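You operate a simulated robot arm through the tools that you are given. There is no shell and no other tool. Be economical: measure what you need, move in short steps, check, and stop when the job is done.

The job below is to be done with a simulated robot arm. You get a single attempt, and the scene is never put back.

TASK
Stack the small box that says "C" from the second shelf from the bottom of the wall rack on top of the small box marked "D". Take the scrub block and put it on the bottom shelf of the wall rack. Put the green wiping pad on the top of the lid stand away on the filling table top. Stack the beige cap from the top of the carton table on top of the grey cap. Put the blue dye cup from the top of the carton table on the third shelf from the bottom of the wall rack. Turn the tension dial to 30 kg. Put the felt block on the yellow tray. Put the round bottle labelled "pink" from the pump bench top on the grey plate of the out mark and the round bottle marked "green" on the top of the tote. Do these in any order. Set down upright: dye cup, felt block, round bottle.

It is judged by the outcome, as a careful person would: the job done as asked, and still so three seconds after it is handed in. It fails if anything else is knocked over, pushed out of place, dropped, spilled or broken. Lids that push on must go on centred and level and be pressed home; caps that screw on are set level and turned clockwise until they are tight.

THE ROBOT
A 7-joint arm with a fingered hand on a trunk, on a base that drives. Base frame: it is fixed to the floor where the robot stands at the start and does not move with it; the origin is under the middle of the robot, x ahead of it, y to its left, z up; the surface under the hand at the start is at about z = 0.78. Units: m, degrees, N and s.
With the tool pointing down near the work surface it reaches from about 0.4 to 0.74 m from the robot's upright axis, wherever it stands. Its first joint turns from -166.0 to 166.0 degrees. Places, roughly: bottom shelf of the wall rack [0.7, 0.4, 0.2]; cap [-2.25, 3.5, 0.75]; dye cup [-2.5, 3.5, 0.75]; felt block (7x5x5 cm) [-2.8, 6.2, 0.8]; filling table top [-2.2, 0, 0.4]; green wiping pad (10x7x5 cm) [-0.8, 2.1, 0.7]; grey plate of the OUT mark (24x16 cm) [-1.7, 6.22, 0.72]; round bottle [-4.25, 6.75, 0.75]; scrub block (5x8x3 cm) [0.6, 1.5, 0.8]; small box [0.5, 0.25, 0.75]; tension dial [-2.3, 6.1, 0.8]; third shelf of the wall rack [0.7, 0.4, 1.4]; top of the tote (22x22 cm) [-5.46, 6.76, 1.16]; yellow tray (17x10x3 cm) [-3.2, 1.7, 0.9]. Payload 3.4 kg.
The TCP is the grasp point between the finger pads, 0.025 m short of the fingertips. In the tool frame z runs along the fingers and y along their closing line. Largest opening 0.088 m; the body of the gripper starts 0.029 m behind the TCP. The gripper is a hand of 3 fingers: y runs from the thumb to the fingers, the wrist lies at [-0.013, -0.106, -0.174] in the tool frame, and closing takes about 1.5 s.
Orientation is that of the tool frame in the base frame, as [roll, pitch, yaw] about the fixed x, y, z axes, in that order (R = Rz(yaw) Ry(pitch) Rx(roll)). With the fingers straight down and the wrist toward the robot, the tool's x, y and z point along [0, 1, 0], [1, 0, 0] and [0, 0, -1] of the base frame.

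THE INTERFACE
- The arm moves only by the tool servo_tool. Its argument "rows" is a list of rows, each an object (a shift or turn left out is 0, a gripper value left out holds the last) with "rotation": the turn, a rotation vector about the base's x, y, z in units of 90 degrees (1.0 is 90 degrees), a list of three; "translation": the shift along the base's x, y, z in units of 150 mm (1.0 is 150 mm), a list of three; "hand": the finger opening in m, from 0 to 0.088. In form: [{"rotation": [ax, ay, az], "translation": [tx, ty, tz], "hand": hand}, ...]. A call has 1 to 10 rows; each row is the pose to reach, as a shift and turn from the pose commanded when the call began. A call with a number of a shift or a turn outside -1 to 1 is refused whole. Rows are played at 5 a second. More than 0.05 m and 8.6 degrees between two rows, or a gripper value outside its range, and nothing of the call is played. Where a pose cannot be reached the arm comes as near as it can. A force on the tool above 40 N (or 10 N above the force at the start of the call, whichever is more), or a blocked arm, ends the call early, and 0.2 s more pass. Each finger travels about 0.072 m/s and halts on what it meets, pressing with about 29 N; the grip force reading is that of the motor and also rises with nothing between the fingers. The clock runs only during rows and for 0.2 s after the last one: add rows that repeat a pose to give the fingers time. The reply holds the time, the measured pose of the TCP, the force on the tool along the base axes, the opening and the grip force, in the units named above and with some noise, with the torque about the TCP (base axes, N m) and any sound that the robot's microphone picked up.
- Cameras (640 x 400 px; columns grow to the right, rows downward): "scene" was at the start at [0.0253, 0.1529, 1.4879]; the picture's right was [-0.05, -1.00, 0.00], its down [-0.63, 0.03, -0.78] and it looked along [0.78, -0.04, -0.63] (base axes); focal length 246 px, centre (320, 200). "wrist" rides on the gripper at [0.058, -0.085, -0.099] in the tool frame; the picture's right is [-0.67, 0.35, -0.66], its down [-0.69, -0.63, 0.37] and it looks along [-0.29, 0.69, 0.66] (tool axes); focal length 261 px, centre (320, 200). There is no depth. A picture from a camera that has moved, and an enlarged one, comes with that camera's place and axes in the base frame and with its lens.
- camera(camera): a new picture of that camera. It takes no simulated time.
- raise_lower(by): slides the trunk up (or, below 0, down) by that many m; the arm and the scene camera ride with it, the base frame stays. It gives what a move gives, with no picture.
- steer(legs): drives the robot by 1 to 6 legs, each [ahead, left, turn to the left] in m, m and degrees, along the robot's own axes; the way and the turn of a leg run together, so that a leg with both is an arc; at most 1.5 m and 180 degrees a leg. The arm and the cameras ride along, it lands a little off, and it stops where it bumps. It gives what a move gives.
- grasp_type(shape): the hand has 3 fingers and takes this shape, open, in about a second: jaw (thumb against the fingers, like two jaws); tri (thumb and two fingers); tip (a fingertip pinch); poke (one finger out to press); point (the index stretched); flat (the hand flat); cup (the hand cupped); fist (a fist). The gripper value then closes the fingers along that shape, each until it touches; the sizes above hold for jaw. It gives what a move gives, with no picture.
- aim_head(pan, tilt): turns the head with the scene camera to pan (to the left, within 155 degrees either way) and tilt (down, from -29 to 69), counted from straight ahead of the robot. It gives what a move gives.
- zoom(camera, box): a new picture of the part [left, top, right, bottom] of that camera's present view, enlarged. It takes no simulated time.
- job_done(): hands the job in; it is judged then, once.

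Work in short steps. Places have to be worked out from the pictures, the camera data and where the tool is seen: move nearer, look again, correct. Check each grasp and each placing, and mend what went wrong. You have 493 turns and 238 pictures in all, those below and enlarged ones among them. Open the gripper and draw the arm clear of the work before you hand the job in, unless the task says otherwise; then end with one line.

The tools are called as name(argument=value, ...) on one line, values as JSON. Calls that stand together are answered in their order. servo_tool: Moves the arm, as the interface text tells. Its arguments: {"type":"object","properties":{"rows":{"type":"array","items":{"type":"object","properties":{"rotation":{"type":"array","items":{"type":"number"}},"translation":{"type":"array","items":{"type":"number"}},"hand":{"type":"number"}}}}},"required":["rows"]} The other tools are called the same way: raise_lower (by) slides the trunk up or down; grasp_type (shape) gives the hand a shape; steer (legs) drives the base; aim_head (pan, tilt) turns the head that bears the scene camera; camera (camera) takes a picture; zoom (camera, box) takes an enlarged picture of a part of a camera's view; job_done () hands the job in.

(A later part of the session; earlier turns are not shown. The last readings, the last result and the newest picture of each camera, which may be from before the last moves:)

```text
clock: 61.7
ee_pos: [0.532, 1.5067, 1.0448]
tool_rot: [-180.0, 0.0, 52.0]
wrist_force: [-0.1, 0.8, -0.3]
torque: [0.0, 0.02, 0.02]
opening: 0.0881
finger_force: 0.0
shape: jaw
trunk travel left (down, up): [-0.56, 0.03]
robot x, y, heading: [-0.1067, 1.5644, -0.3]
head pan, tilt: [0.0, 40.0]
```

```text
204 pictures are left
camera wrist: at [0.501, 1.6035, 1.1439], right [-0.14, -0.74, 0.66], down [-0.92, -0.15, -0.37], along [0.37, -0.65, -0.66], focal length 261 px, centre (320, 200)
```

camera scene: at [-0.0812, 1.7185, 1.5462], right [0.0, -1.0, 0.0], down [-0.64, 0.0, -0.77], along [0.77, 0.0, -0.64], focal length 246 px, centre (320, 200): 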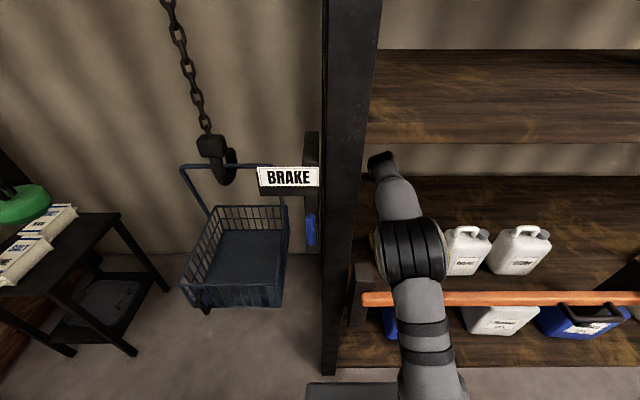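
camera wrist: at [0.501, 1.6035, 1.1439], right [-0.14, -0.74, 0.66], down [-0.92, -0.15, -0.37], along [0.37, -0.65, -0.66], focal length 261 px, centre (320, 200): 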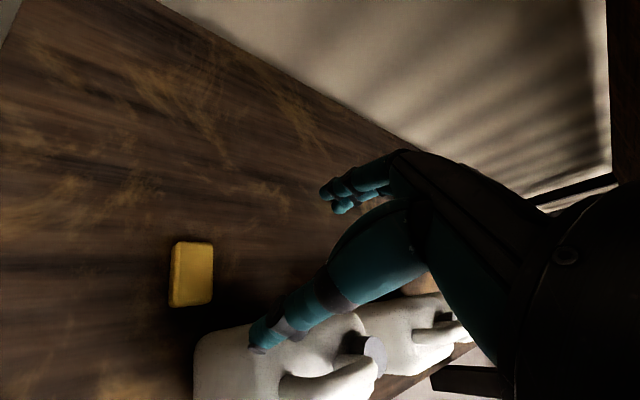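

Clear view: block centre (0.558, 1.501), 7×4.5 cm, axis aligned; jug back is at x≈0.49. Rotate the remaining 52° and go over it.

servo_tool(rows=[{"translation": [0.03, 0, 0], "rotation": [0, 0, -0.085]}, {"translation": [0.06, 0, 0], "rotation": [0, 0, -0.17]}, {"translation": [0.1, -0.01, 0], "rotation": [0, 0, -0.255]}, {"translation": [0.14, -0.02, 0], "rotation": [0, 0, -0.34]}, {"translation": [0.17, -0.03, 0], "rotation": [0, 0, -0.425]}, {"translation": [0.2, -0.04, 0], "rotation": [0, 0, -0.51]}, {"translation": [0.2, -0.04, 0], "rotation": [0, 0, -0.578]}, {"translation": [0.2, -0.04, 0], "rotation": [0, 0, -0.578]}])

camera(camera="scene")

camera(camera="wrist")

```text
clock: 63.5
ee_pos: [0.5231, 1.4953, 1.0373]
tool_rot: [-180.0, 0.0, -0.2]
wrist_force: [-0.5, 0.0, -0.1]
torque: [-0.02, 0.0, 0.03]
opening: 0.088
finger_force: 0.1
shape: jaw
out of reach, approached as far as the arm can: row 5, 6, 7, 8
trunk travel left (down, up): [-0.56, 0.03]
robot x, y, heading: [-0.1034, 1.5615, -0.3]
head pan, tilt: [0.0, 40.0]
```

```text
203 pictures are left
camera scene: at [-0.0818, 1.7167, 1.5464], right [0.0, -1.0, 0.0], down [-0.64, 0.0, -0.77], along [0.77, 0.0, -0.64], focal length 246 px, centre (320, 200)
```

scene: 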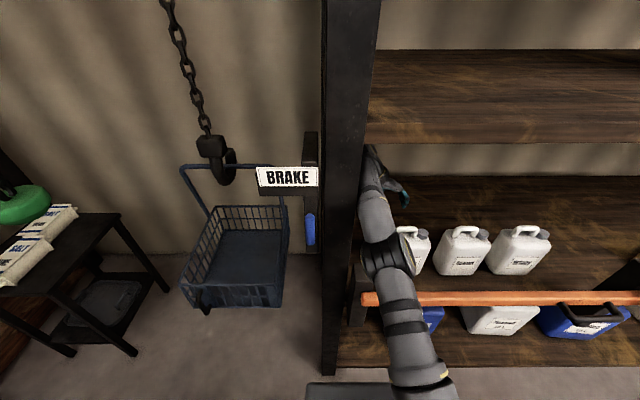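

```text
202 pictures are left
camera wrist: at [0.5832, 1.5785, 1.1364], right [-0.67, -0.35, 0.65], down [-0.68, 0.63, -0.36], along [-0.29, -0.69, -0.66], focal length 261 px, centre (320, 200)
```

wrist: 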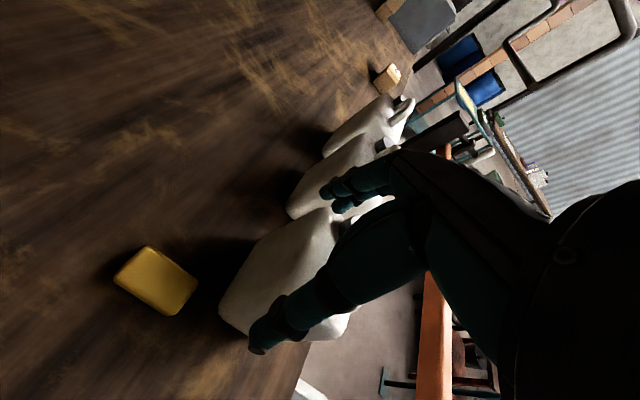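

Out of reach by 4 cm; nudge the base ahead 6 cm and slightly right (away from the post).

steer(legs=[[0.06, -0.015, 0]])

servo_tool(rows=[{"translation": [0, 0, -0.05]}, {"translation": [0, 0, -0.1]}, {"translation": [0, 0, -0.1]}])

camera(camera="scene")

camera(camera="wrist")

```text
clock: 64.5
ee_pos: [0.5847, 1.4794, 1.0364]
tool_rot: [180.0, 0.1, 0.0]
wrist_force: [-0.7, -0.8, 0.5]
torque: [0.02, 0.01, -0.01]
opening: 0.088
finger_force: 0.1
shape: jaw
trunk travel left (down, up): [-0.56, 0.03]
robot x, y, heading: [-0.0442, 1.5455, -0.2]
head pan, tilt: [0.0, 40.0]
```

```text
clock: 65.3
ee_pos: [0.5845, 1.4808, 1.0224]
tool_rot: [180.0, 0.1, 0.0]
wrist_force: [0.3, 0.0, 0.3]
torque: [0.02, -0.02, 0.0]
opening: 0.0879
finger_force: 0.1
shape: jaw
trunk travel left (down, up): [-0.56, 0.03]
robot x, y, heading: [-0.0454, 1.5466, 0.0]
head pan, tilt: [0.0, 40.0]
```

```text
201 pictures are left
camera scene: at [-0.0216, 1.7033, 1.5461], right [0.0, -1.0, 0.0], down [-0.64, 0.0, -0.77], along [0.77, 0.0, -0.64], focal length 246 px, centre (320, 200)
```

scene: 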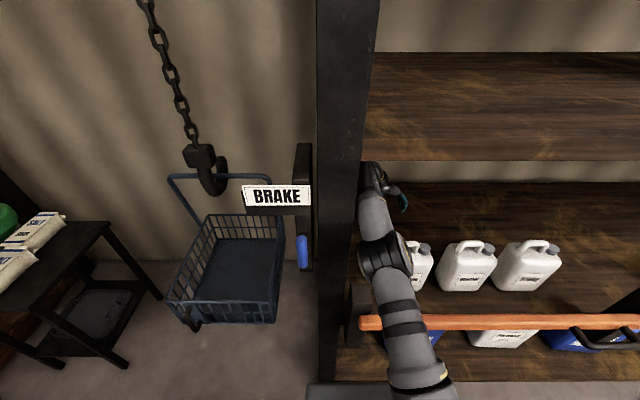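

```text
200 pictures are left
camera wrist: at [0.6432, 1.5652, 1.1208], right [-0.67, -0.35, 0.66], down [-0.69, 0.63, -0.37], along [-0.28, -0.69, -0.66], focal length 261 px, centre (320, 200)
```

wrist: 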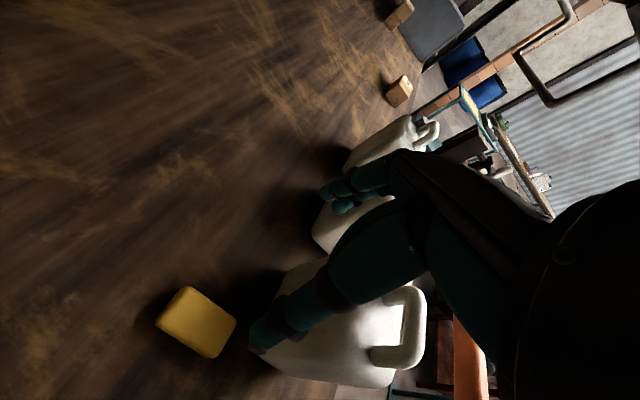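

Block centre confirmed (0.563, 1.501). Align and descend to z≈0.90.

servo_tool(rows=[{"translation": [-0.13, 0.135, 0]}, {"translation": [-0.13, 0.135, -0.25]}, {"translation": [-0.13, 0.135, -0.5]}, {"translation": [-0.13, 0.135, -0.8]}, {"translation": [-0.13, 0.135, -0.8]}])

camera(camera="wrist")

camera(camera="scene")

```text
clock: 66.7
ee_pos: [0.561, 1.4736, 0.9077]
tool_rot: [-179.2, -0.8, -1.5]
wrist_force: [-0.6, 0.5, -0.1]
torque: [0.01, 0.0, -0.01]
opening: 0.0882
finger_force: 0.0
shape: jaw
trunk travel left (down, up): [-0.56, 0.03]
robot x, y, heading: [-0.0435, 1.5406, -0.8]
head pan, tilt: [0.0, 40.0]
stopped in row 5: the arm was blocked; the commanded pose is now the measured one
```

```text
199 pictures are left
camera wrist: at [0.6207, 1.555, 1.0089], right [-0.69, -0.34, 0.64], down [-0.66, 0.65, -0.37], along [-0.29, -0.68, -0.67], focal length 261 px, centre (320, 200)
```

wrist: 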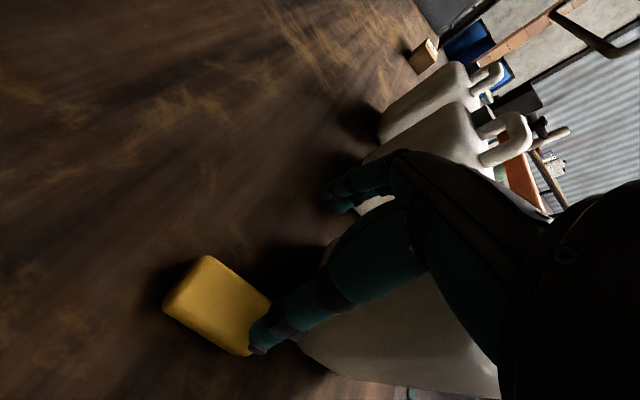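

```text
198 pictures are left
camera scene: at [-0.0267, 1.6816, 1.5475], right [-0.01, -1.0, -0.01], down [-0.64, 0.02, -0.77], along [0.77, 0.0, -0.64], focal length 246 px, centre (320, 200)
```

scene: 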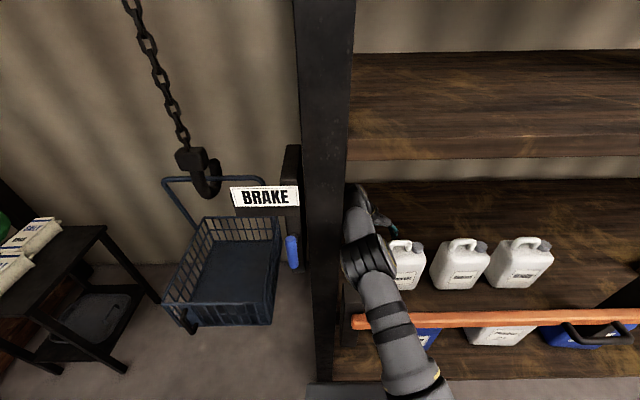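

The elbow joint is jammed against the post. Lift straight back up first.

servo_tool(rows=[{"translation": [0.03, 0, 0.25]}, {"translation": [0.06, 0, 0.5]}, {"translation": [0.08, -0.05, 0.8]}, {"translation": [0.08, -0.05, 0.9]}, {"translation": [0.08, -0.05, 0.9]}])

camera(camera="scene")

```text
clock: 67.9
ee_pos: [0.5775, 1.4852, 1.0399]
tool_rot: [-179.9, -0.3, -0.8]
wrist_force: [-0.4, -0.2, -0.1]
torque: [-0.02, -0.01, 0.03]
opening: 0.088
finger_force: 0.0
shape: jaw
trunk travel left (down, up): [-0.56, 0.03]
robot x, y, heading: [-0.046, 1.5385, -0.6]
head pan, tilt: [0.0, 40.0]
```

```text
197 pictures are left
camera scene: at [-0.0192, 1.7017, 1.5464], right [-0.01, -1.0, 0.0], down [-0.64, 0.01, -0.77], along [0.77, -0.01, -0.64], focal length 246 px, centre (320, 200)
```

scene: 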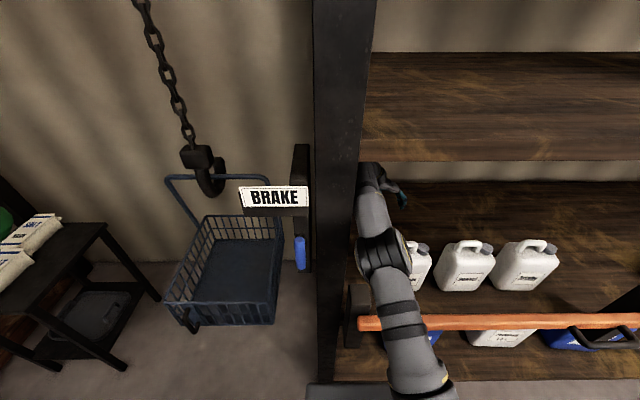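

Clear again. Shift the base right 6 cm, then re-align with yaw ≈ 12°.

steer(legs=[[0, -0.06, 0.5]])

servo_tool(rows=[{"translation": [0, 0.15, 0], "rotation": [0, 0, 0.07]}, {"translation": [-0.05, 0.3, 0], "rotation": [0, 0, 0.14]}, {"translation": [-0.09, 0.5, 0], "rotation": [0, 0, 0.14]}, {"translation": [-0.09, 0.5, -0.1], "rotation": [0, 0, 0.14]}, {"translation": [-0.09, 0.5, -0.1], "rotation": [0, 0, 0.14]}])

camera(camera="scene")

```text
clock: 68.8
ee_pos: [0.5773, 1.4289, 1.0397]
tool_rot: [-179.8, -0.1, -0.5]
wrist_force: [0.1, 0.1, 0.7]
torque: [0.02, -0.01, 0.01]
opening: 0.0881
finger_force: 0.1
shape: jaw
trunk travel left (down, up): [-0.56, 0.03]
robot x, y, heading: [-0.052, 1.4831, -0.1]
head pan, tilt: [0.0, 40.0]
```

```text
clock: 70.0
ee_pos: [0.5637, 1.5039, 1.0234]
tool_rot: [-179.9, -0.2, 12.3]
wrist_force: [0.5, -0.1, -0.2]
torque: [0.0, -0.01, 0.0]
opening: 0.0879
finger_force: 0.0
shape: jaw
trunk travel left (down, up): [-0.56, 0.03]
robot x, y, heading: [-0.0493, 1.4867, -0.2]
head pan, tilt: [0.0, 40.0]
```

```text
196 pictures are left
camera scene: at [-0.0208, 1.6413, 1.5462], right [0.0, -1.0, 0.0], down [-0.64, 0.0, -0.77], along [0.77, 0.0, -0.64], focal length 246 px, centre (320, 200)
```

scene: 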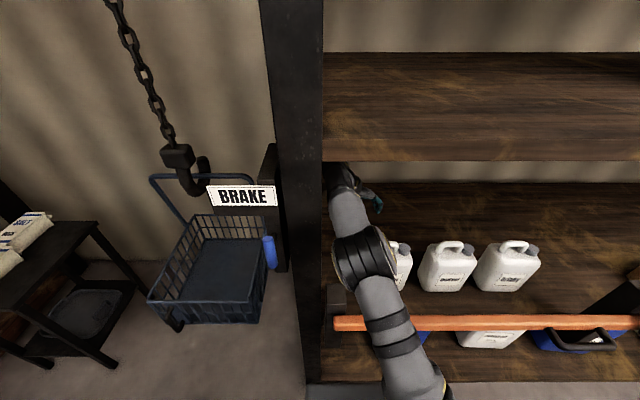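

More clearance. Descend in small steps to z≈0.91.

servo_tool(rows=[{"translation": [0, -0.01, -0.2]}, {"translation": [0, -0.02, -0.4]}, {"translation": [0, -0.02, -0.6]}, {"translation": [0, -0.02, -0.75]}, {"translation": [0, -0.02, -0.75]}])

camera(camera="scene")

camera(camera="wrist")

```text
clock: 71.2
ee_pos: [0.5647, 1.4999, 0.9119]
tool_rot: [-179.9, -0.3, 12.2]
wrist_force: [-0.3, -0.1, -0.1]
torque: [-0.02, 0.03, 0.0]
opening: 0.0881
finger_force: 0.2
shape: jaw
trunk travel left (down, up): [-0.56, 0.03]
robot x, y, heading: [-0.0437, 1.4858, -0.0]
head pan, tilt: [0.0, 40.0]
```

```text
195 pictures are left
camera scene: at [-0.021, 1.6402, 1.5463], right [0.0, -1.0, 0.0], down [-0.64, 0.0, -0.77], along [0.77, 0.0, -0.64], focal length 246 px, centre (320, 200)
```

scene: 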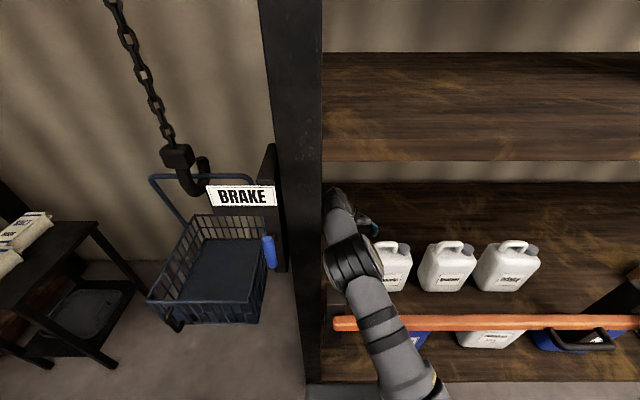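

```text
194 pictures are left
camera wrist: at [0.6037, 1.5937, 1.0109], right [-0.58, -0.48, 0.65], down [-0.8, 0.47, -0.37], along [-0.13, -0.74, -0.66], focal length 261 px, centre (320, 200)
```

wrist: 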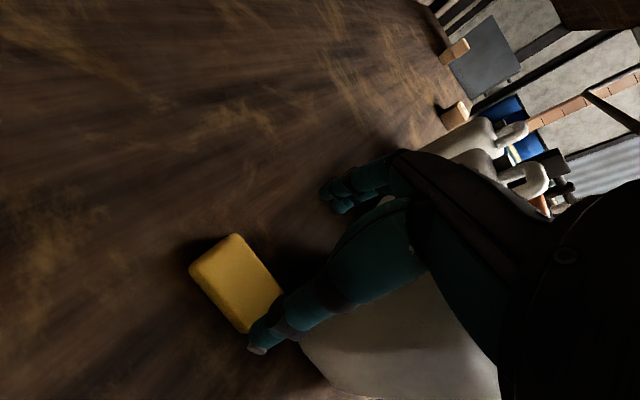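

Still free, but the joint is near the post edge again; shift base right another 3 cm and compensate with the arm.

steer(legs=[[0, -0.03, 0]])

servo_tool(rows=[{"translation": [0, 0.1, 0]}, {"translation": [0, 0.2, 0]}, {"translation": [0, 0.2, -0.15]}, {"translation": [0, 0.2, -0.3]}, {"translation": [0, 0.2, -0.3]}])

camera(camera="scene")

camera(camera="wrist")

```text
clock: 72.1
ee_pos: [0.5637, 1.4704, 0.9129]
tool_rot: [-179.9, -0.2, 12.2]
wrist_force: [-1.0, 0.9, -0.1]
torque: [0.01, 0.01, 0.0]
opening: 0.0878
finger_force: 0.1
shape: jaw
trunk travel left (down, up): [-0.56, 0.03]
robot x, y, heading: [-0.0461, 1.4522, -0.1]
head pan, tilt: [0.0, 40.0]
```

```text
clock: 73.3
ee_pos: [0.565, 1.5014, 0.8675]
tool_rot: [-179.9, -0.4, 12.3]
wrist_force: [-0.5, 0.5, -0.7]
torque: [-0.01, -0.02, -0.05]
opening: 0.0882
finger_force: 0.1
shape: jaw
trunk travel left (down, up): [-0.56, 0.03]
robot x, y, heading: [-0.0444, 1.4539, -0.0]
head pan, tilt: [0.0, 40.0]
```

```text
193 pictures are left
camera scene: at [-0.0209, 1.6112, 1.5461], right [0.0, -1.0, 0.0], down [-0.64, 0.0, -0.77], along [0.77, 0.0, -0.64], focal length 246 px, centre (320, 200)
```

scene: 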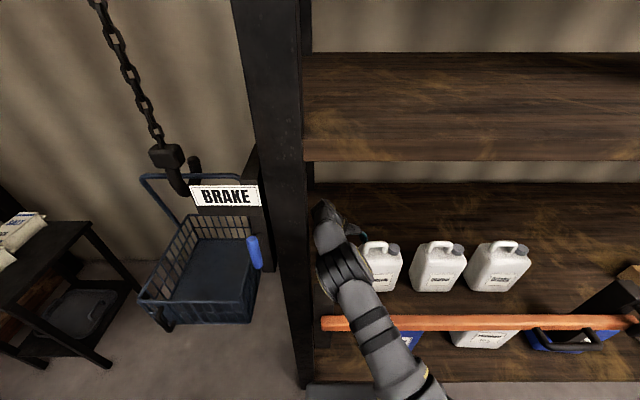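

```text
192 pictures are left
camera wrist: at [0.6032, 1.5945, 0.9657], right [-0.58, -0.48, 0.65], down [-0.8, 0.47, -0.37], along [-0.13, -0.74, -0.66], focal length 261 px, centre (320, 200)
```

wrist: 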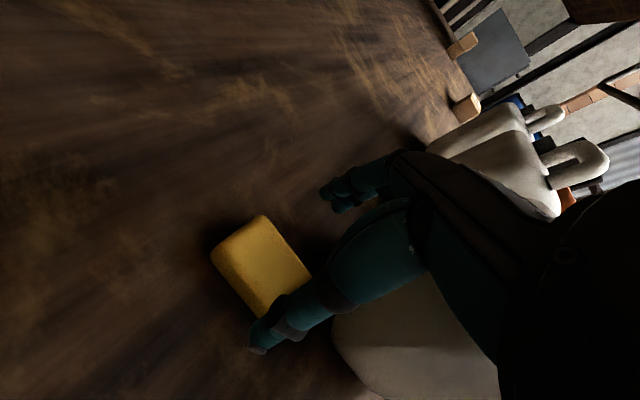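

Good clearance. Descend the last 5.5 cm.

servo_tool(rows=[{"translation": [0, 0, -0.13]}, {"translation": [0, 0, -0.25]}, {"translation": [0, 0, -0.34]}, {"translation": [0, 0, -0.36]}, {"translation": [0, 0, -0.36]}])

camera(camera="wrist")

```text
clock: 74.5
ee_pos: [0.5659, 1.5004, 0.8126]
tool_rot: [-179.9, -0.3, 12.2]
wrist_force: [-0.1, 0.1, 0.8]
torque: [0.0, -0.01, 0.01]
opening: 0.0881
finger_force: 0.1
shape: jaw
trunk travel left (down, up): [-0.56, 0.03]
robot x, y, heading: [-0.0469, 1.4517, -0.1]
head pan, tilt: [0.0, 40.0]
```

```text
191 pictures are left
camera wrist: at [0.6038, 1.5941, 0.9114], right [-0.58, -0.48, 0.65], down [-0.8, 0.47, -0.37], along [-0.13, -0.74, -0.66], focal length 261 px, centre (320, 200)
```

wrist: 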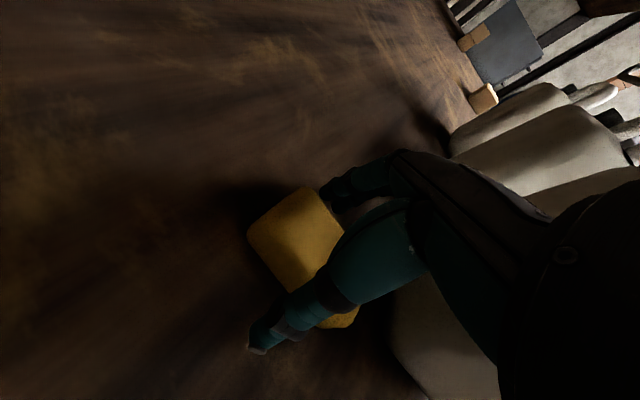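

Fingers straddle the block. Close.

servo_tool(rows=[{"hand": 0.02}, {"hand": 0.02}, {"hand": 0.02}, {"hand": 0.02}, {"hand": 0.02}, {"hand": 0.02}, {"hand": 0.02}, {"hand": 0.02}])

camera(camera="wrist")

```text
clock: 76.3
ee_pos: [0.564, 1.4998, 0.8129]
tool_rot: [-179.9, -0.2, 12.3]
wrist_force: [0.3, -0.5, 0.7]
torque: [-0.01, 0.02, 0.0]
opening: 0.0392
finger_force: 28.7
shape: jaw
trunk travel left (down, up): [-0.56, 0.03]
robot x, y, heading: [-0.0466, 1.4559, -0.1]
head pan, tilt: [0.0, 40.0]
```

```text
190 pictures are left
camera wrist: at [0.6039, 1.5941, 0.9115], right [-0.58, -0.48, 0.65], down [-0.8, 0.47, -0.37], along [-0.13, -0.74, -0.66], focal length 261 px, centre (320, 200)
```

wrist: 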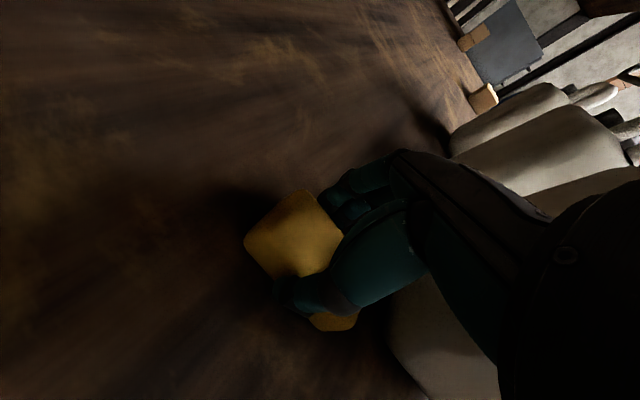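

Gripped at 39 mm (soft sponge). Lift vertically above jug height.

servo_tool(rows=[{"translation": [0, 0, 0.15]}, {"translation": [0, 0, 0.4]}, {"translation": [0, 0, 0.7]}, {"translation": [0, 0, 0.95]}])

servo_tool(rows=[{"translation": [0, 0, 0.2], "rotation": [0, 0, 0.07]}, {"translation": [-0.05, 0, 0.45], "rotation": [0, 0, 0.15]}, {"translation": [-0.15, 0, 0.55], "rotation": [0, 0, 0.24]}, {"translation": [-0.3, 0, 0.55], "rotation": [0, 0, 0.33]}, {"translation": [-0.45, 0, 0.55], "rotation": [0, 0, 0.42]}, {"translation": [-0.6, 0.02, 0.55], "rotation": [0, 0, 0.51]}, {"translation": [-0.8, 0.04, 0.55], "rotation": [0, 0, 0.6]}, {"translation": [-1.0, 0.08, 0.55], "rotation": [0, 0, 0.69]}])

camera(camera="wrist")

camera(camera="scene")

```text
clock: 77.3
ee_pos: [0.5654, 1.4996, 0.955]
tool_rot: [179.9, -0.2, 12.2]
wrist_force: [-1.1, 0.5, -1.1]
torque: [0.03, 0.0, -0.03]
opening: 0.0392
finger_force: 28.7
shape: jaw
trunk travel left (down, up): [-0.56, 0.03]
robot x, y, heading: [-0.0478, 1.4541, -0.1]
head pan, tilt: [0.0, 40.0]
```

```text
clock: 79.1
ee_pos: [0.4122, 1.5112, 1.039]
tool_rot: [179.9, -0.3, 74.5]
wrist_force: [0.1, -0.3, -1.1]
torque: [-0.04, 0.02, -0.02]
opening: 0.0389
finger_force: 28.5
shape: jaw
trunk travel left (down, up): [-0.56, 0.03]
robot x, y, heading: [-0.0446, 1.4536, -0.2]
head pan, tilt: [0.0, 40.0]
```

```text
189 pictures are left
camera wrist: at [0.3478, 1.5892, 1.1373], right [0.16, -0.74, 0.65], down [-0.79, -0.49, -0.37], along [0.59, -0.46, -0.66], focal length 261 px, centre (320, 200)
```

wrist: 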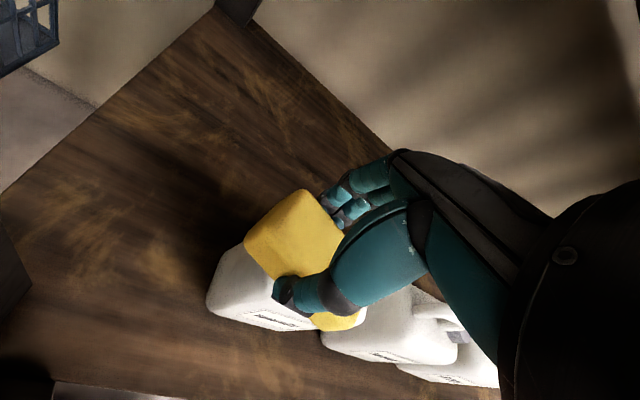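

```text
188 pictures are left
camera scene: at [-0.0214, 1.6109, 1.5462], right [0.0, -1.0, 0.0], down [-0.64, 0.0, -0.77], along [0.77, 0.0, -0.64], focal length 246 px, centre (320, 200)
```

scene: 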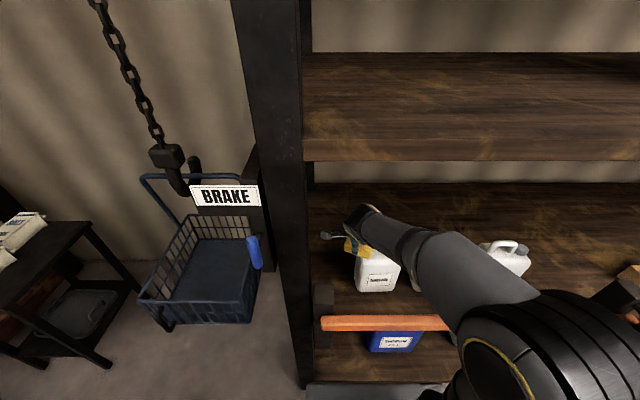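

Held securely. Back out, turn to face the rack's other end, and travel back along the aisle.

steer(legs=[[-0.27, 0, 0]])

servo_tool(rows=[{"translation": [-0.1, -0.1, -0.1], "rotation": [0, 0, 0.09]}, {"translation": [-0.2, -0.2, -0.2], "rotation": [0, 0, 0.17]}, {"translation": [-0.35, -0.3, -0.3], "rotation": [0, 0, 0.17]}, {"translation": [-0.35, -0.4, -0.3], "rotation": [0, 0, 0.17]}])

steer(legs=[[0, -1.2, 0]])

aim_head(pan=0, tilt=50)

camera(camera="scene")

```text
clock: 81.0
ee_pos: [0.1442, 1.513, 1.0391]
tool_rot: [180.0, -0.2, 74.3]
wrist_force: [-0.2, -0.6, 0.0]
torque: [-0.01, -0.01, 0.0]
opening: 0.0389
finger_force: 28.2
shape: jaw
trunk travel left (down, up): [-0.56, 0.03]
robot x, y, heading: [-0.3138, 1.4557, -0.3]
head pan, tilt: [0.0, 40.0]
```

```text
clock: 82.0
ee_pos: [0.0926, 1.4523, 0.993]
tool_rot: [-179.9, -0.2, 89.9]
wrist_force: [0.0, -0.5, -1.2]
torque: [-0.05, 0.01, 0.0]
opening: 0.0387
finger_force: 28.6
shape: jaw
trunk travel left (down, up): [-0.56, 0.03]
robot x, y, heading: [-0.3147, 1.4541, 0.1]
head pan, tilt: [0.0, 40.0]
```

```text
clock: 88.0
ee_pos: [0.1009, 0.2695, 0.9926]
tool_rot: [-179.9, -0.2, 90.5]
wrist_force: [-0.4, 0.6, -0.3]
torque: [-0.02, 0.03, -0.03]
opening: 0.0388
finger_force: 29.1
shape: jaw
trunk travel left (down, up): [-0.56, 0.03]
robot x, y, heading: [-0.3069, 0.2646, 1.1]
head pan, tilt: [0.0, 40.0]
```

```text
clock: 88.7
ee_pos: [0.1016, 0.2694, 0.9927]
tool_rot: [-179.9, -0.2, 90.5]
wrist_force: [0.1, 0.6, -0.5]
torque: [0.05, -0.02, -0.01]
opening: 0.0387
finger_force: 28.8
shape: jaw
trunk travel left (down, up): [-0.56, 0.03]
robot x, y, heading: [-0.3075, 0.2609, 0.9]
head pan, tilt: [0.0, 50.0]
```

```text
187 pictures are left
camera scene: at [-0.2924, 0.4226, 1.532], right [0.01, -1.0, 0.0], down [-0.77, -0.01, -0.64], along [0.64, 0.01, -0.77], focal length 246 px, centre (320, 200)
```

scene: 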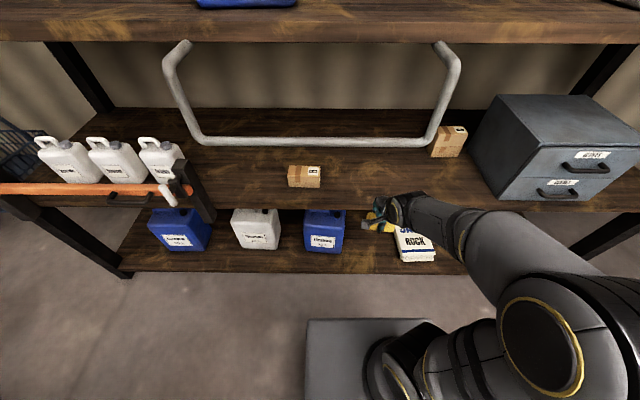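

Free gap on the bottom shelf between the blue jug and the ROCK bag, about y −0.04…0.28. Move right to y≈0.13, and lower the trunk while clear of the rack.

steer(legs=[[0, -0.13, -1]])

raise_lower(by=-0.54)

aim_head(pan=0, tilt=45)

camera(camera="scene")

```text
clock: 90.0
ee_pos: [0.1017, 0.1313, 0.9931]
tool_rot: [-179.9, -0.3, 89.6]
wrist_force: [-1.4, 0.2, -0.7]
torque: [0.01, -0.04, -0.01]
opening: 0.0389
finger_force: 28.6
shape: jaw
trunk travel left (down, up): [-0.56, 0.03]
robot x, y, heading: [-0.3032, 0.1353, -0.1]
head pan, tilt: [0.0, 50.0]
```

```text
refused: -0.54 is not a number from -0.4 to 0.4
```

```text
clock: 90.7
ee_pos: [0.1017, 0.1314, 0.9925]
tool_rot: [-179.9, -0.2, 89.5]
wrist_force: [0.2, -0.6, -0.8]
torque: [0.0, -0.05, 0.01]
opening: 0.0389
finger_force: 28.9
shape: jaw
trunk travel left (down, up): [-0.56, 0.03]
robot x, y, heading: [-0.3042, 0.1377, -0.4]
head pan, tilt: [0.0, 45.0]
```

```text
186 pictures are left
camera scene: at [-0.2848, 0.2911, 1.5389], right [0.0, -1.0, 0.0], down [-0.71, 0.0, -0.71], along [0.71, 0.0, -0.71], focal length 246 px, centre (320, 200)
```

scene: 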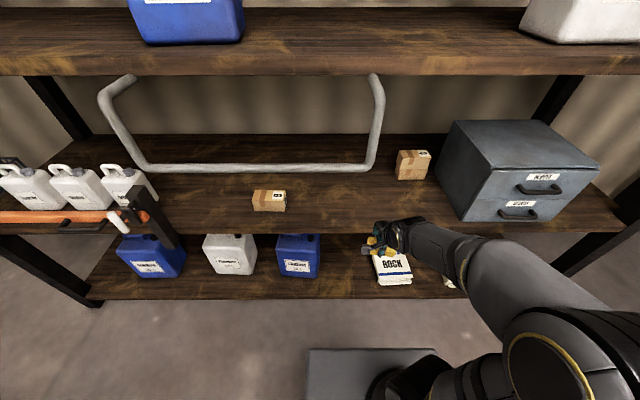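

Gap is clear. Lower in two steps.

raise_lower(by=-0.3)

raise_lower(by=-0.24)

camera(camera="scene")

```text
clock: 93.7
ee_pos: [0.1017, 0.1324, 0.6922]
tool_rot: [-179.9, -0.1, 89.4]
wrist_force: [0.9, -0.1, -0.1]
torque: [0.02, -0.01, -0.04]
opening: 0.039
finger_force: 28.8
shape: jaw
trunk travel left (down, up): [-0.26, 0.33]
robot x, y, heading: [-0.3078, 0.1358, -0.1]
head pan, tilt: [0.0, 45.0]
```

```text
clock: 96.2
ee_pos: [0.102, 0.132, 0.453]
tool_rot: [-179.9, -0.2, 89.5]
wrist_force: [0.1, -0.9, -0.2]
torque: [0.01, 0.02, -0.02]
opening: 0.0389
finger_force: 29.3
shape: jaw
trunk travel left (down, up): [-0.02, 0.57]
robot x, y, heading: [-0.3053, 0.1315, -0.2]
head pan, tilt: [0.0, 45.0]
```

```text
185 pictures are left
camera scene: at [-0.2848, 0.2912, 0.9989], right [0.0, -1.0, 0.0], down [-0.71, 0.0, -0.71], along [0.71, 0.0, -0.71], focal length 246 px, centre (320, 200)
```

scene: 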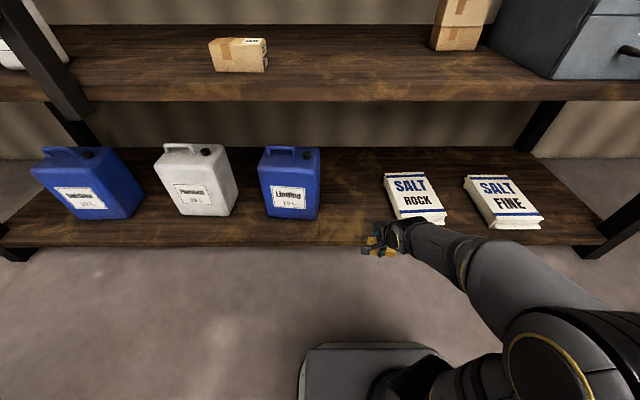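

The gap centre is around y 0.14. Drive ahead 0.2 m, then push the arm in under shelf two and go down.

steer(legs=[[0.2, 0, 0]])

servo_tool(rows=[{"translation": [0.25, 0.03, -0.2]}, {"translation": [0.5, 0.05, -0.4]}, {"translation": [0.75, 0.05, -0.6]}, {"translation": [0.9, 0.05, -0.85]}, {"translation": [0.9, 0.05, -0.85]}])

camera(camera="scene")

camera(camera="wrist")

```text
clock: 97.8
ee_pos: [0.2998, 0.1305, 0.4526]
tool_rot: [-179.9, -0.2, 89.4]
wrist_force: [0.4, 0.2, -1.0]
torque: [-0.01, 0.01, 0.0]
opening: 0.039
finger_force: 29.2
shape: jaw
trunk travel left (down, up): [-0.02, 0.57]
robot x, y, heading: [-0.1062, 0.1372, -0.3]
head pan, tilt: [0.0, 45.0]
```

```text
clock: 99.0
ee_pos: [0.4358, 0.137, 0.3248]
tool_rot: [-179.8, -0.3, 89.4]
wrist_force: [-0.1, 0.3, -0.5]
torque: [-0.01, 0.02, 0.02]
opening: 0.0389
finger_force: 29.2
shape: jaw
trunk travel left (down, up): [-0.02, 0.57]
robot x, y, heading: [-0.1078, 0.132, -0.4]
head pan, tilt: [0.0, 45.0]
```

```text
184 pictures are left
camera scene: at [-0.0857, 0.2905, 0.9989], right [0.0, -1.0, 0.0], down [-0.71, 0.0, -0.71], along [0.71, 0.0, -0.71], focal length 246 px, centre (320, 200)
```

scene: 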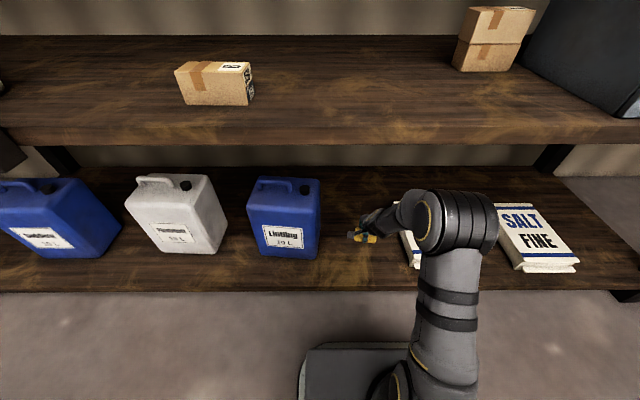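

```text
183 pictures are left
camera wrist: at [0.3521, 0.1957, 0.4233], right [0.34, -0.68, 0.65], down [-0.64, -0.68, -0.37], along [0.69, -0.29, -0.66], focal length 261 px, centre (320, 200)
```

wrist: 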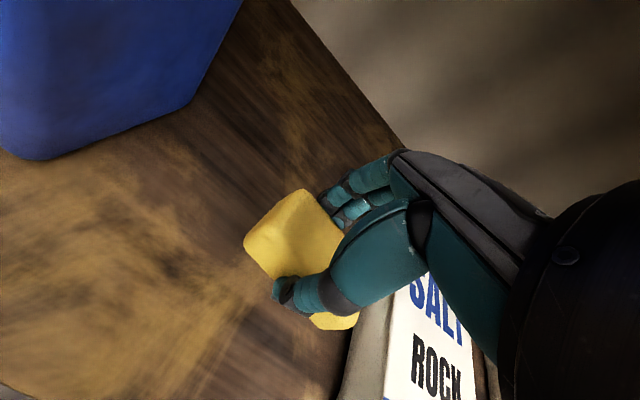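

Clear gap. Descend stepwise until contact.

servo_tool(rows=[{"translation": [0, 0.02, -0.15]}, {"translation": [0, 0.02, -0.3]}, {"translation": [0, 0.02, -0.45]}, {"translation": [0, 0.02, -0.55]}, {"translation": [0, 0.02, -0.55]}])

camera(camera="wrist")

```text
clock: 100.2
ee_pos: [0.4346, 0.1424, 0.2429]
tool_rot: [-180.0, -0.2, 89.4]
wrist_force: [-1.1, 0.3, 0.3]
torque: [0.0, -0.03, 0.01]
opening: 0.0387
finger_force: 29.1
shape: jaw
trunk travel left (down, up): [-0.02, 0.57]
robot x, y, heading: [-0.1099, 0.1355, -0.4]
head pan, tilt: [0.0, 45.0]
```

```text
182 pictures are left
camera wrist: at [0.3522, 0.199, 0.3416], right [0.34, -0.68, 0.65], down [-0.64, -0.68, -0.37], along [0.69, -0.29, -0.66], focal length 261 px, centre (320, 200)
```

wrist: 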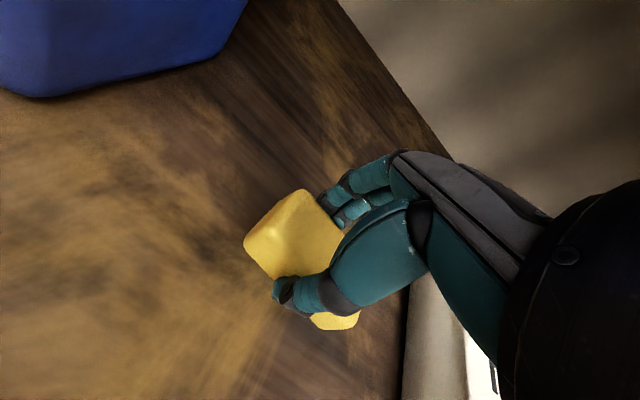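

servo_tool(rows=[{"translation": [0, 0, -0.07]}, {"translation": [0, 0, -0.14]}, {"translation": [0, 0, -0.21]}, {"translation": [0, 0, -0.28]}, {"translation": [0, 0, -0.35]}, {"translation": [0, 0, -0.42]}])

```text
clock: 101.6
ee_pos: [0.4358, 0.1424, 0.181]
tool_rot: [179.9, -0.2, 89.6]
wrist_force: [-3.4, 0.8, 9.8]
torque: [0.02, 0.1, 0.0]
opening: 0.0394
finger_force: 29.0
shape: jaw
trunk travel left (down, up): [-0.02, 0.57]
robot x, y, heading: [-0.1112, 0.1344, -0.4]
head pan, tilt: [0.0, 45.0]
```

Contact at z≈0.18. Open and lift away.

servo_tool(rows=[{"translation": [0, 0, 0.01], "hand": 0.05}, {"translation": [0, 0, 0.01], "hand": 0.07}, {"translation": [0, 0, 0.01], "hand": 0.08}, {"translation": [0, 0, 0.01], "hand": 0.08}, {"translation": [0, 0, 0.15]}, {"translation": [0, 0, 0.4]}, {"translation": [0, 0, 0.7]}, {"translation": [-0.1, 0, 0.9]}])

camera(camera="wrist")

```text
clock: 103.4
ee_pos: [0.4205, 0.141, 0.3168]
tool_rot: [-179.8, -0.1, 89.5]
wrist_force: [0.5, 0.4, -1.3]
torque: [-0.02, 0.06, 0.0]
opening: 0.0799
finger_force: 0.1
shape: jaw
trunk travel left (down, up): [-0.02, 0.57]
robot x, y, heading: [-0.1045, 0.1324, -0.1]
head pan, tilt: [0.0, 45.0]
```

```text
181 pictures are left
camera wrist: at [0.3372, 0.1979, 0.4144], right [0.34, -0.68, 0.65], down [-0.64, -0.68, -0.37], along [0.69, -0.29, -0.66], focal length 261 px, centre (320, 200)
```

wrist: 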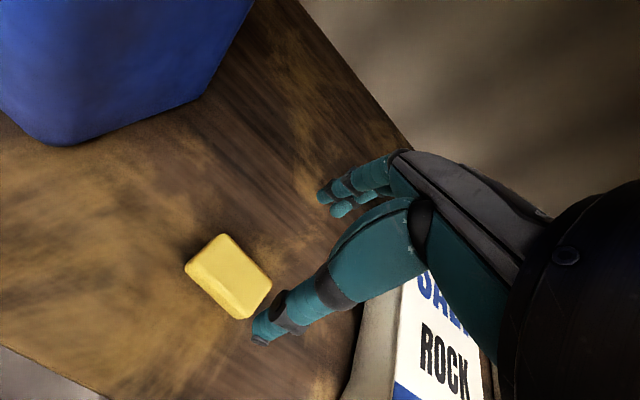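

Scrub block rests on the bottom shelf. Retract, back away, raise the trunk.

servo_tool(rows=[{"translation": [-0.15, 0, 0.25]}, {"translation": [-0.4, 0, 0.5]}, {"translation": [-0.7, -0.05, 0.8]}, {"translation": [-0.8, -0.06, 0.8]}])

steer(legs=[[-0.25, 0, 0]])

raise_lower(by=0.4)

raise_lower(by=0.12)

steer(legs=[[0, 0, 90], [0.2, -0.15, 0], [1.3, 0, 0]])

aim_head(pan=60, tilt=35)

camera(camera="scene")

```text
refused: row 2 steps farther than a row can; nothing moved
```

```text
clock: 105.2
ee_pos: [0.1711, 0.1407, 0.3156]
tool_rot: [-179.9, -0.1, 89.5]
wrist_force: [-0.2, 0.0, 1.2]
torque: [-0.02, -0.03, 0.0]
opening: 0.0799
finger_force: 0.1
shape: jaw
trunk travel left (down, up): [-0.02, 0.57]
robot x, y, heading: [-0.3573, 0.1381, -0.1]
head pan, tilt: [0.0, 45.0]
```

```text
clock: 109.0
ee_pos: [0.1728, 0.142, 0.7149]
tool_rot: [-179.9, -0.3, 89.5]
wrist_force: [0.0, 0.0, 0.0]
torque: [0.04, 0.02, 0.01]
opening: 0.0801
finger_force: 0.1
shape: jaw
trunk travel left (down, up): [-0.42, 0.17]
robot x, y, heading: [-0.3548, 0.1314, -0.2]
head pan, tilt: [0.0, 45.0]
```

```text
clock: 110.5
ee_pos: [0.1707, 0.1402, 0.8346]
tool_rot: [-180.0, -0.2, 89.6]
wrist_force: [0.6, -1.1, -0.3]
torque: [0.01, -0.01, -0.01]
opening: 0.0799
finger_force: 0.0
shape: jaw
trunk travel left (down, up): [-0.54, 0.05]
robot x, y, heading: [-0.358, 0.1323, -0.3]
head pan, tilt: [0.0, 45.0]
```

```text
clock: 122.3
ee_pos: [-0.2066, 2.1691, 0.8349]
tool_rot: [-180.0, -0.3, 179.1]
wrist_force: [0.0, -0.6, -1.5]
torque: [-0.01, 0.01, -0.03]
opening: 0.0799
finger_force: 0.1
shape: jaw
trunk travel left (down, up): [-0.54, 0.05]
robot x, y, heading: [-0.2011, 1.6414, 89.5]
head pan, tilt: [0.0, 45.0]
```

```text
clock: 123.7
ee_pos: [-0.2068, 2.1689, 0.8355]
tool_rot: [-179.9, -0.2, 179.1]
wrist_force: [-0.4, -0.4, -0.5]
torque: [-0.01, 0.01, -0.01]
opening: 0.0797
finger_force: 0.1
shape: jaw
trunk travel left (down, up): [-0.54, 0.05]
robot x, y, heading: [-0.2021, 1.6417, 89.5]
head pan, tilt: [60.0, 35.0]
```

```text
180 pictures are left
camera scene: at [-0.4377, 1.6266, 1.5337], right [0.51, 0.86, 0.0], down [0.49, -0.29, -0.82], along [-0.71, 0.42, -0.57], focal length 246 px, centre (320, 200)
```

scene: 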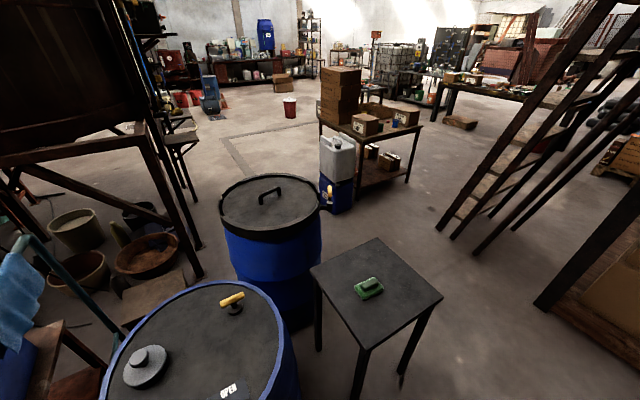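

Green pad at about (−0.84, 2.08). Position the robot beside the stand and turn to face it.

raise_lower(by=0.05)

steer(legs=[[0.44, 0, 0], [0, 0, 90]])

aim_head(pan=0, tilt=50)

camera(camera="scene")

camera(camera="wrist")

```text
clock: 124.6
ee_pos: [-0.208, 2.1693, 0.8849]
tool_rot: [-180.0, -0.2, 179.1]
wrist_force: [0.1, 0.5, 0.3]
torque: [0.03, 0.01, 0.0]
opening: 0.08
finger_force: 0.1
shape: jaw
trunk travel left (down, up): [-0.59, 0.0]
robot x, y, heading: [-0.2016, 1.6368, 89.6]
head pan, tilt: [60.0, 35.0]
```

```text
clock: 131.1
ee_pos: [-0.7265, 2.0801, 0.8845]
tool_rot: [-179.9, -0.2, -90.9]
wrist_force: [-0.6, 0.2, -0.1]
torque: [-0.02, -0.02, 0.02]
opening: 0.0799
finger_force: 0.0
shape: jaw
trunk travel left (down, up): [-0.59, 0.0]
robot x, y, heading: [-0.1974, 2.0848, 179.3]
head pan, tilt: [60.0, 35.0]
```

```text
clock: 132.4
ee_pos: [-0.7268, 2.0791, 0.885]
tool_rot: [-179.8, -0.1, -91.0]
wrist_force: [0.4, -1.1, -0.5]
torque: [0.02, -0.04, 0.01]
opening: 0.08
finger_force: 0.1
shape: jaw
trunk travel left (down, up): [-0.59, 0.0]
robot x, y, heading: [-0.1981, 2.0848, 179.5]
head pan, tilt: [0.0, 50.0]
```

```text
179 pictures are left
camera scene: at [-0.2177, 1.9252, 1.562], right [0.01, 1.0, 0.0], down [0.77, -0.01, -0.64], along [-0.64, 0.01, -0.77], focal length 246 px, centre (320, 200)
```

scene: 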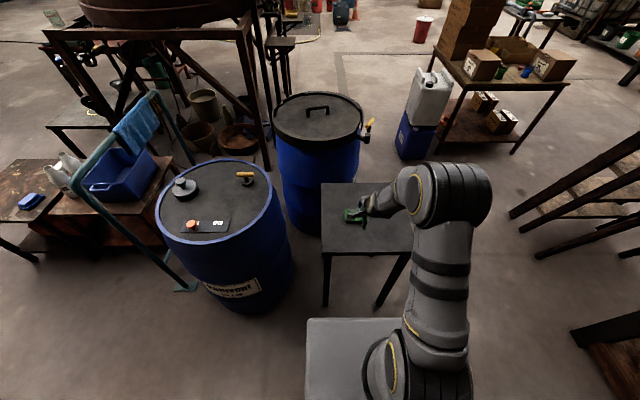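

```text
178 pictures are left
camera wrist: at [-0.6415, 2.0197, 0.9841], right [-0.34, 0.68, 0.65], down [0.64, 0.67, -0.37], along [-0.69, 0.29, -0.66], focal length 261 px, centre (320, 200)
```

wrist: 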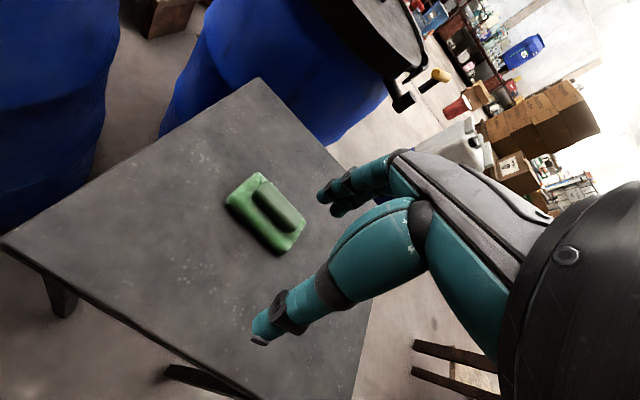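

Pad centred about (−0.848, 2.088), long side along y, stand top ≈0.68. Move above with hand fully open.

servo_tool(rows=[{"translation": [-0.27, 0.02, -0.05], "hand": 0.088}, {"translation": [-0.54, 0.04, -0.1]}, {"translation": [-0.81, 0.06, -0.25]}, {"translation": [-0.81, 0.06, -0.5]}, {"translation": [-0.81, 0.06, -0.5]}])

camera(camera="wrist")

zoom(camera="scene", box=[280, 140, 440, 240])

```text
clock: 133.6
ee_pos: [-0.8481, 2.0891, 0.8092]
tool_rot: [-179.9, -0.2, -90.9]
wrist_force: [-0.1, 0.2, 0.1]
torque: [0.0, -0.01, -0.02]
opening: 0.0877
finger_force: 0.0
shape: jaw
trunk travel left (down, up): [-0.59, 0.0]
robot x, y, heading: [-0.1993, 2.0861, 179.4]
head pan, tilt: [0.0, 50.0]
```

```text
177 pictures are left
camera wrist: at [-0.7634, 2.0286, 0.9086], right [-0.34, 0.68, 0.65], down [0.64, 0.67, -0.37], along [-0.69, 0.29, -0.66], focal length 261 px, centre (320, 200)
```

wrist: 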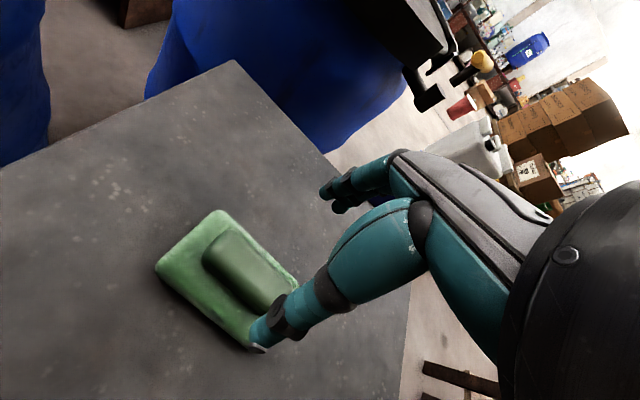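

```text
4.00 times, centred on (360, 190) of scene
camera zoom: at [-0.2176, 1.9252, 1.562], right [0.01, 1.0, 0.0], down [0.77, -0.01, -0.64], along [-0.64, 0.01, -0.77], focal length 984 px, centre (160, 240)
```

zoom: 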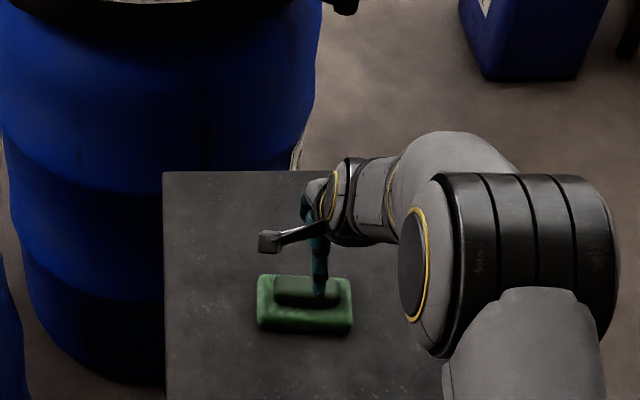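

Position agrees. Descend to TCP z≈0.72 and close.

servo_tool(rows=[{"translation": [-0.02, 0.0, -0.2]}, {"translation": [-0.02, 0, -0.4]}, {"translation": [-0.02, 0, -0.55]}, {"translation": [-0.02, 0, -0.6]}, {"translation": [-0.02, 0, -0.6]}])

servo_tool(rows=[{"hand": 0.04}, {"hand": 0.04}, {"hand": 0.04}, {"hand": 0.04}, {"hand": 0.04}, {"hand": 0.04}, {"hand": 0.04}, {"hand": 0.04}])

camera(camera="wrist")

```text
clock: 134.8
ee_pos: [-0.8506, 2.0881, 0.7239]
tool_rot: [179.6, -0.2, -90.9]
wrist_force: [3.9, -0.4, 20.9]
torque: [0.19, 1.0, -0.04]
opening: 0.0862
finger_force: 0.0
shape: jaw
trunk travel left (down, up): [-0.59, 0.0]
robot x, y, heading: [-0.1973, 2.0828, 179.3]
head pan, tilt: [0.0, 50.0]
```

```text
clock: 136.6
ee_pos: [-0.8514, 2.0895, 0.7246]
tool_rot: [179.5, -0.2, -90.9]
wrist_force: [0.6, -0.7, 39.9]
torque: [-0.16, 0.69, 0.03]
opening: 0.0587
finger_force: 29.5
shape: jaw
trunk travel left (down, up): [-0.59, 0.0]
robot x, y, heading: [-0.1981, 2.0856, 179.2]
head pan, tilt: [0.0, 50.0]
```

```text
175 pictures are left
camera wrist: at [-0.765, 2.0287, 0.823], right [-0.33, 0.68, 0.66], down [0.64, 0.67, -0.37], along [-0.7, 0.29, -0.66], focal length 261 px, centre (320, 200)
```

wrist: 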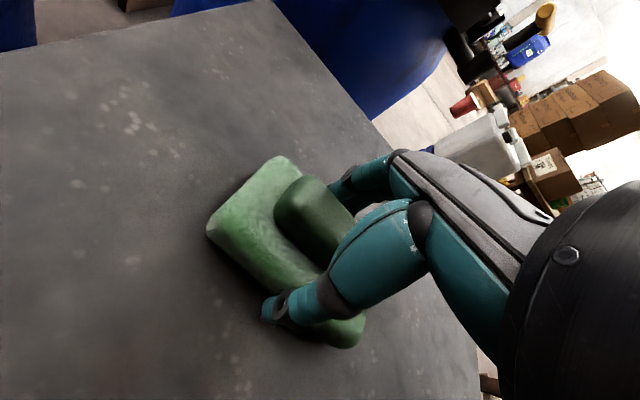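

Gripped at 59 mm (fingertips were on the stand, top ≈0.70). Lift and check.

servo_tool(rows=[{"translation": [0, 0, 0.15]}, {"translation": [0, 0, 0.4]}, {"translation": [0, 0, 0.7]}, {"translation": [0, 0, 1.0]}, {"translation": [0, 0, 1.0]}])

camera(camera="wrist")

```text
clock: 137.8
ee_pos: [-0.851, 2.0891, 0.8703]
tool_rot: [-179.9, -0.2, -90.9]
wrist_force: [-0.1, 0.5, -1.0]
torque: [0.02, -0.04, -0.01]
opening: 0.0584
finger_force: 29.0
shape: jaw
trunk travel left (down, up): [-0.59, 0.0]
robot x, y, heading: [-0.1993, 2.0842, 179.4]
head pan, tilt: [0.0, 50.0]
```

```text
174 pictures are left
camera wrist: at [-0.7662, 2.0286, 0.9687], right [-0.34, 0.68, 0.65], down [0.64, 0.67, -0.37], along [-0.69, 0.29, -0.66], focal length 261 px, centre (320, 200)
```

wrist: 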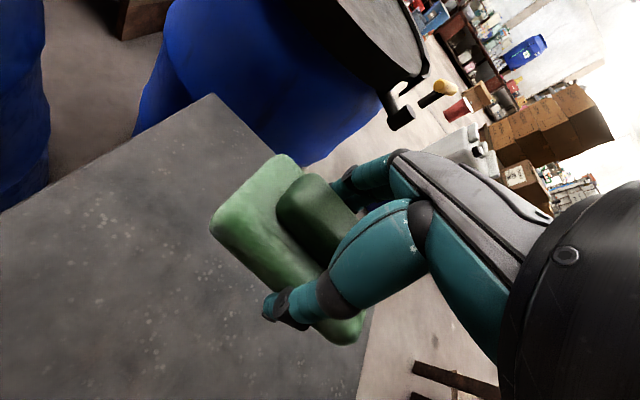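

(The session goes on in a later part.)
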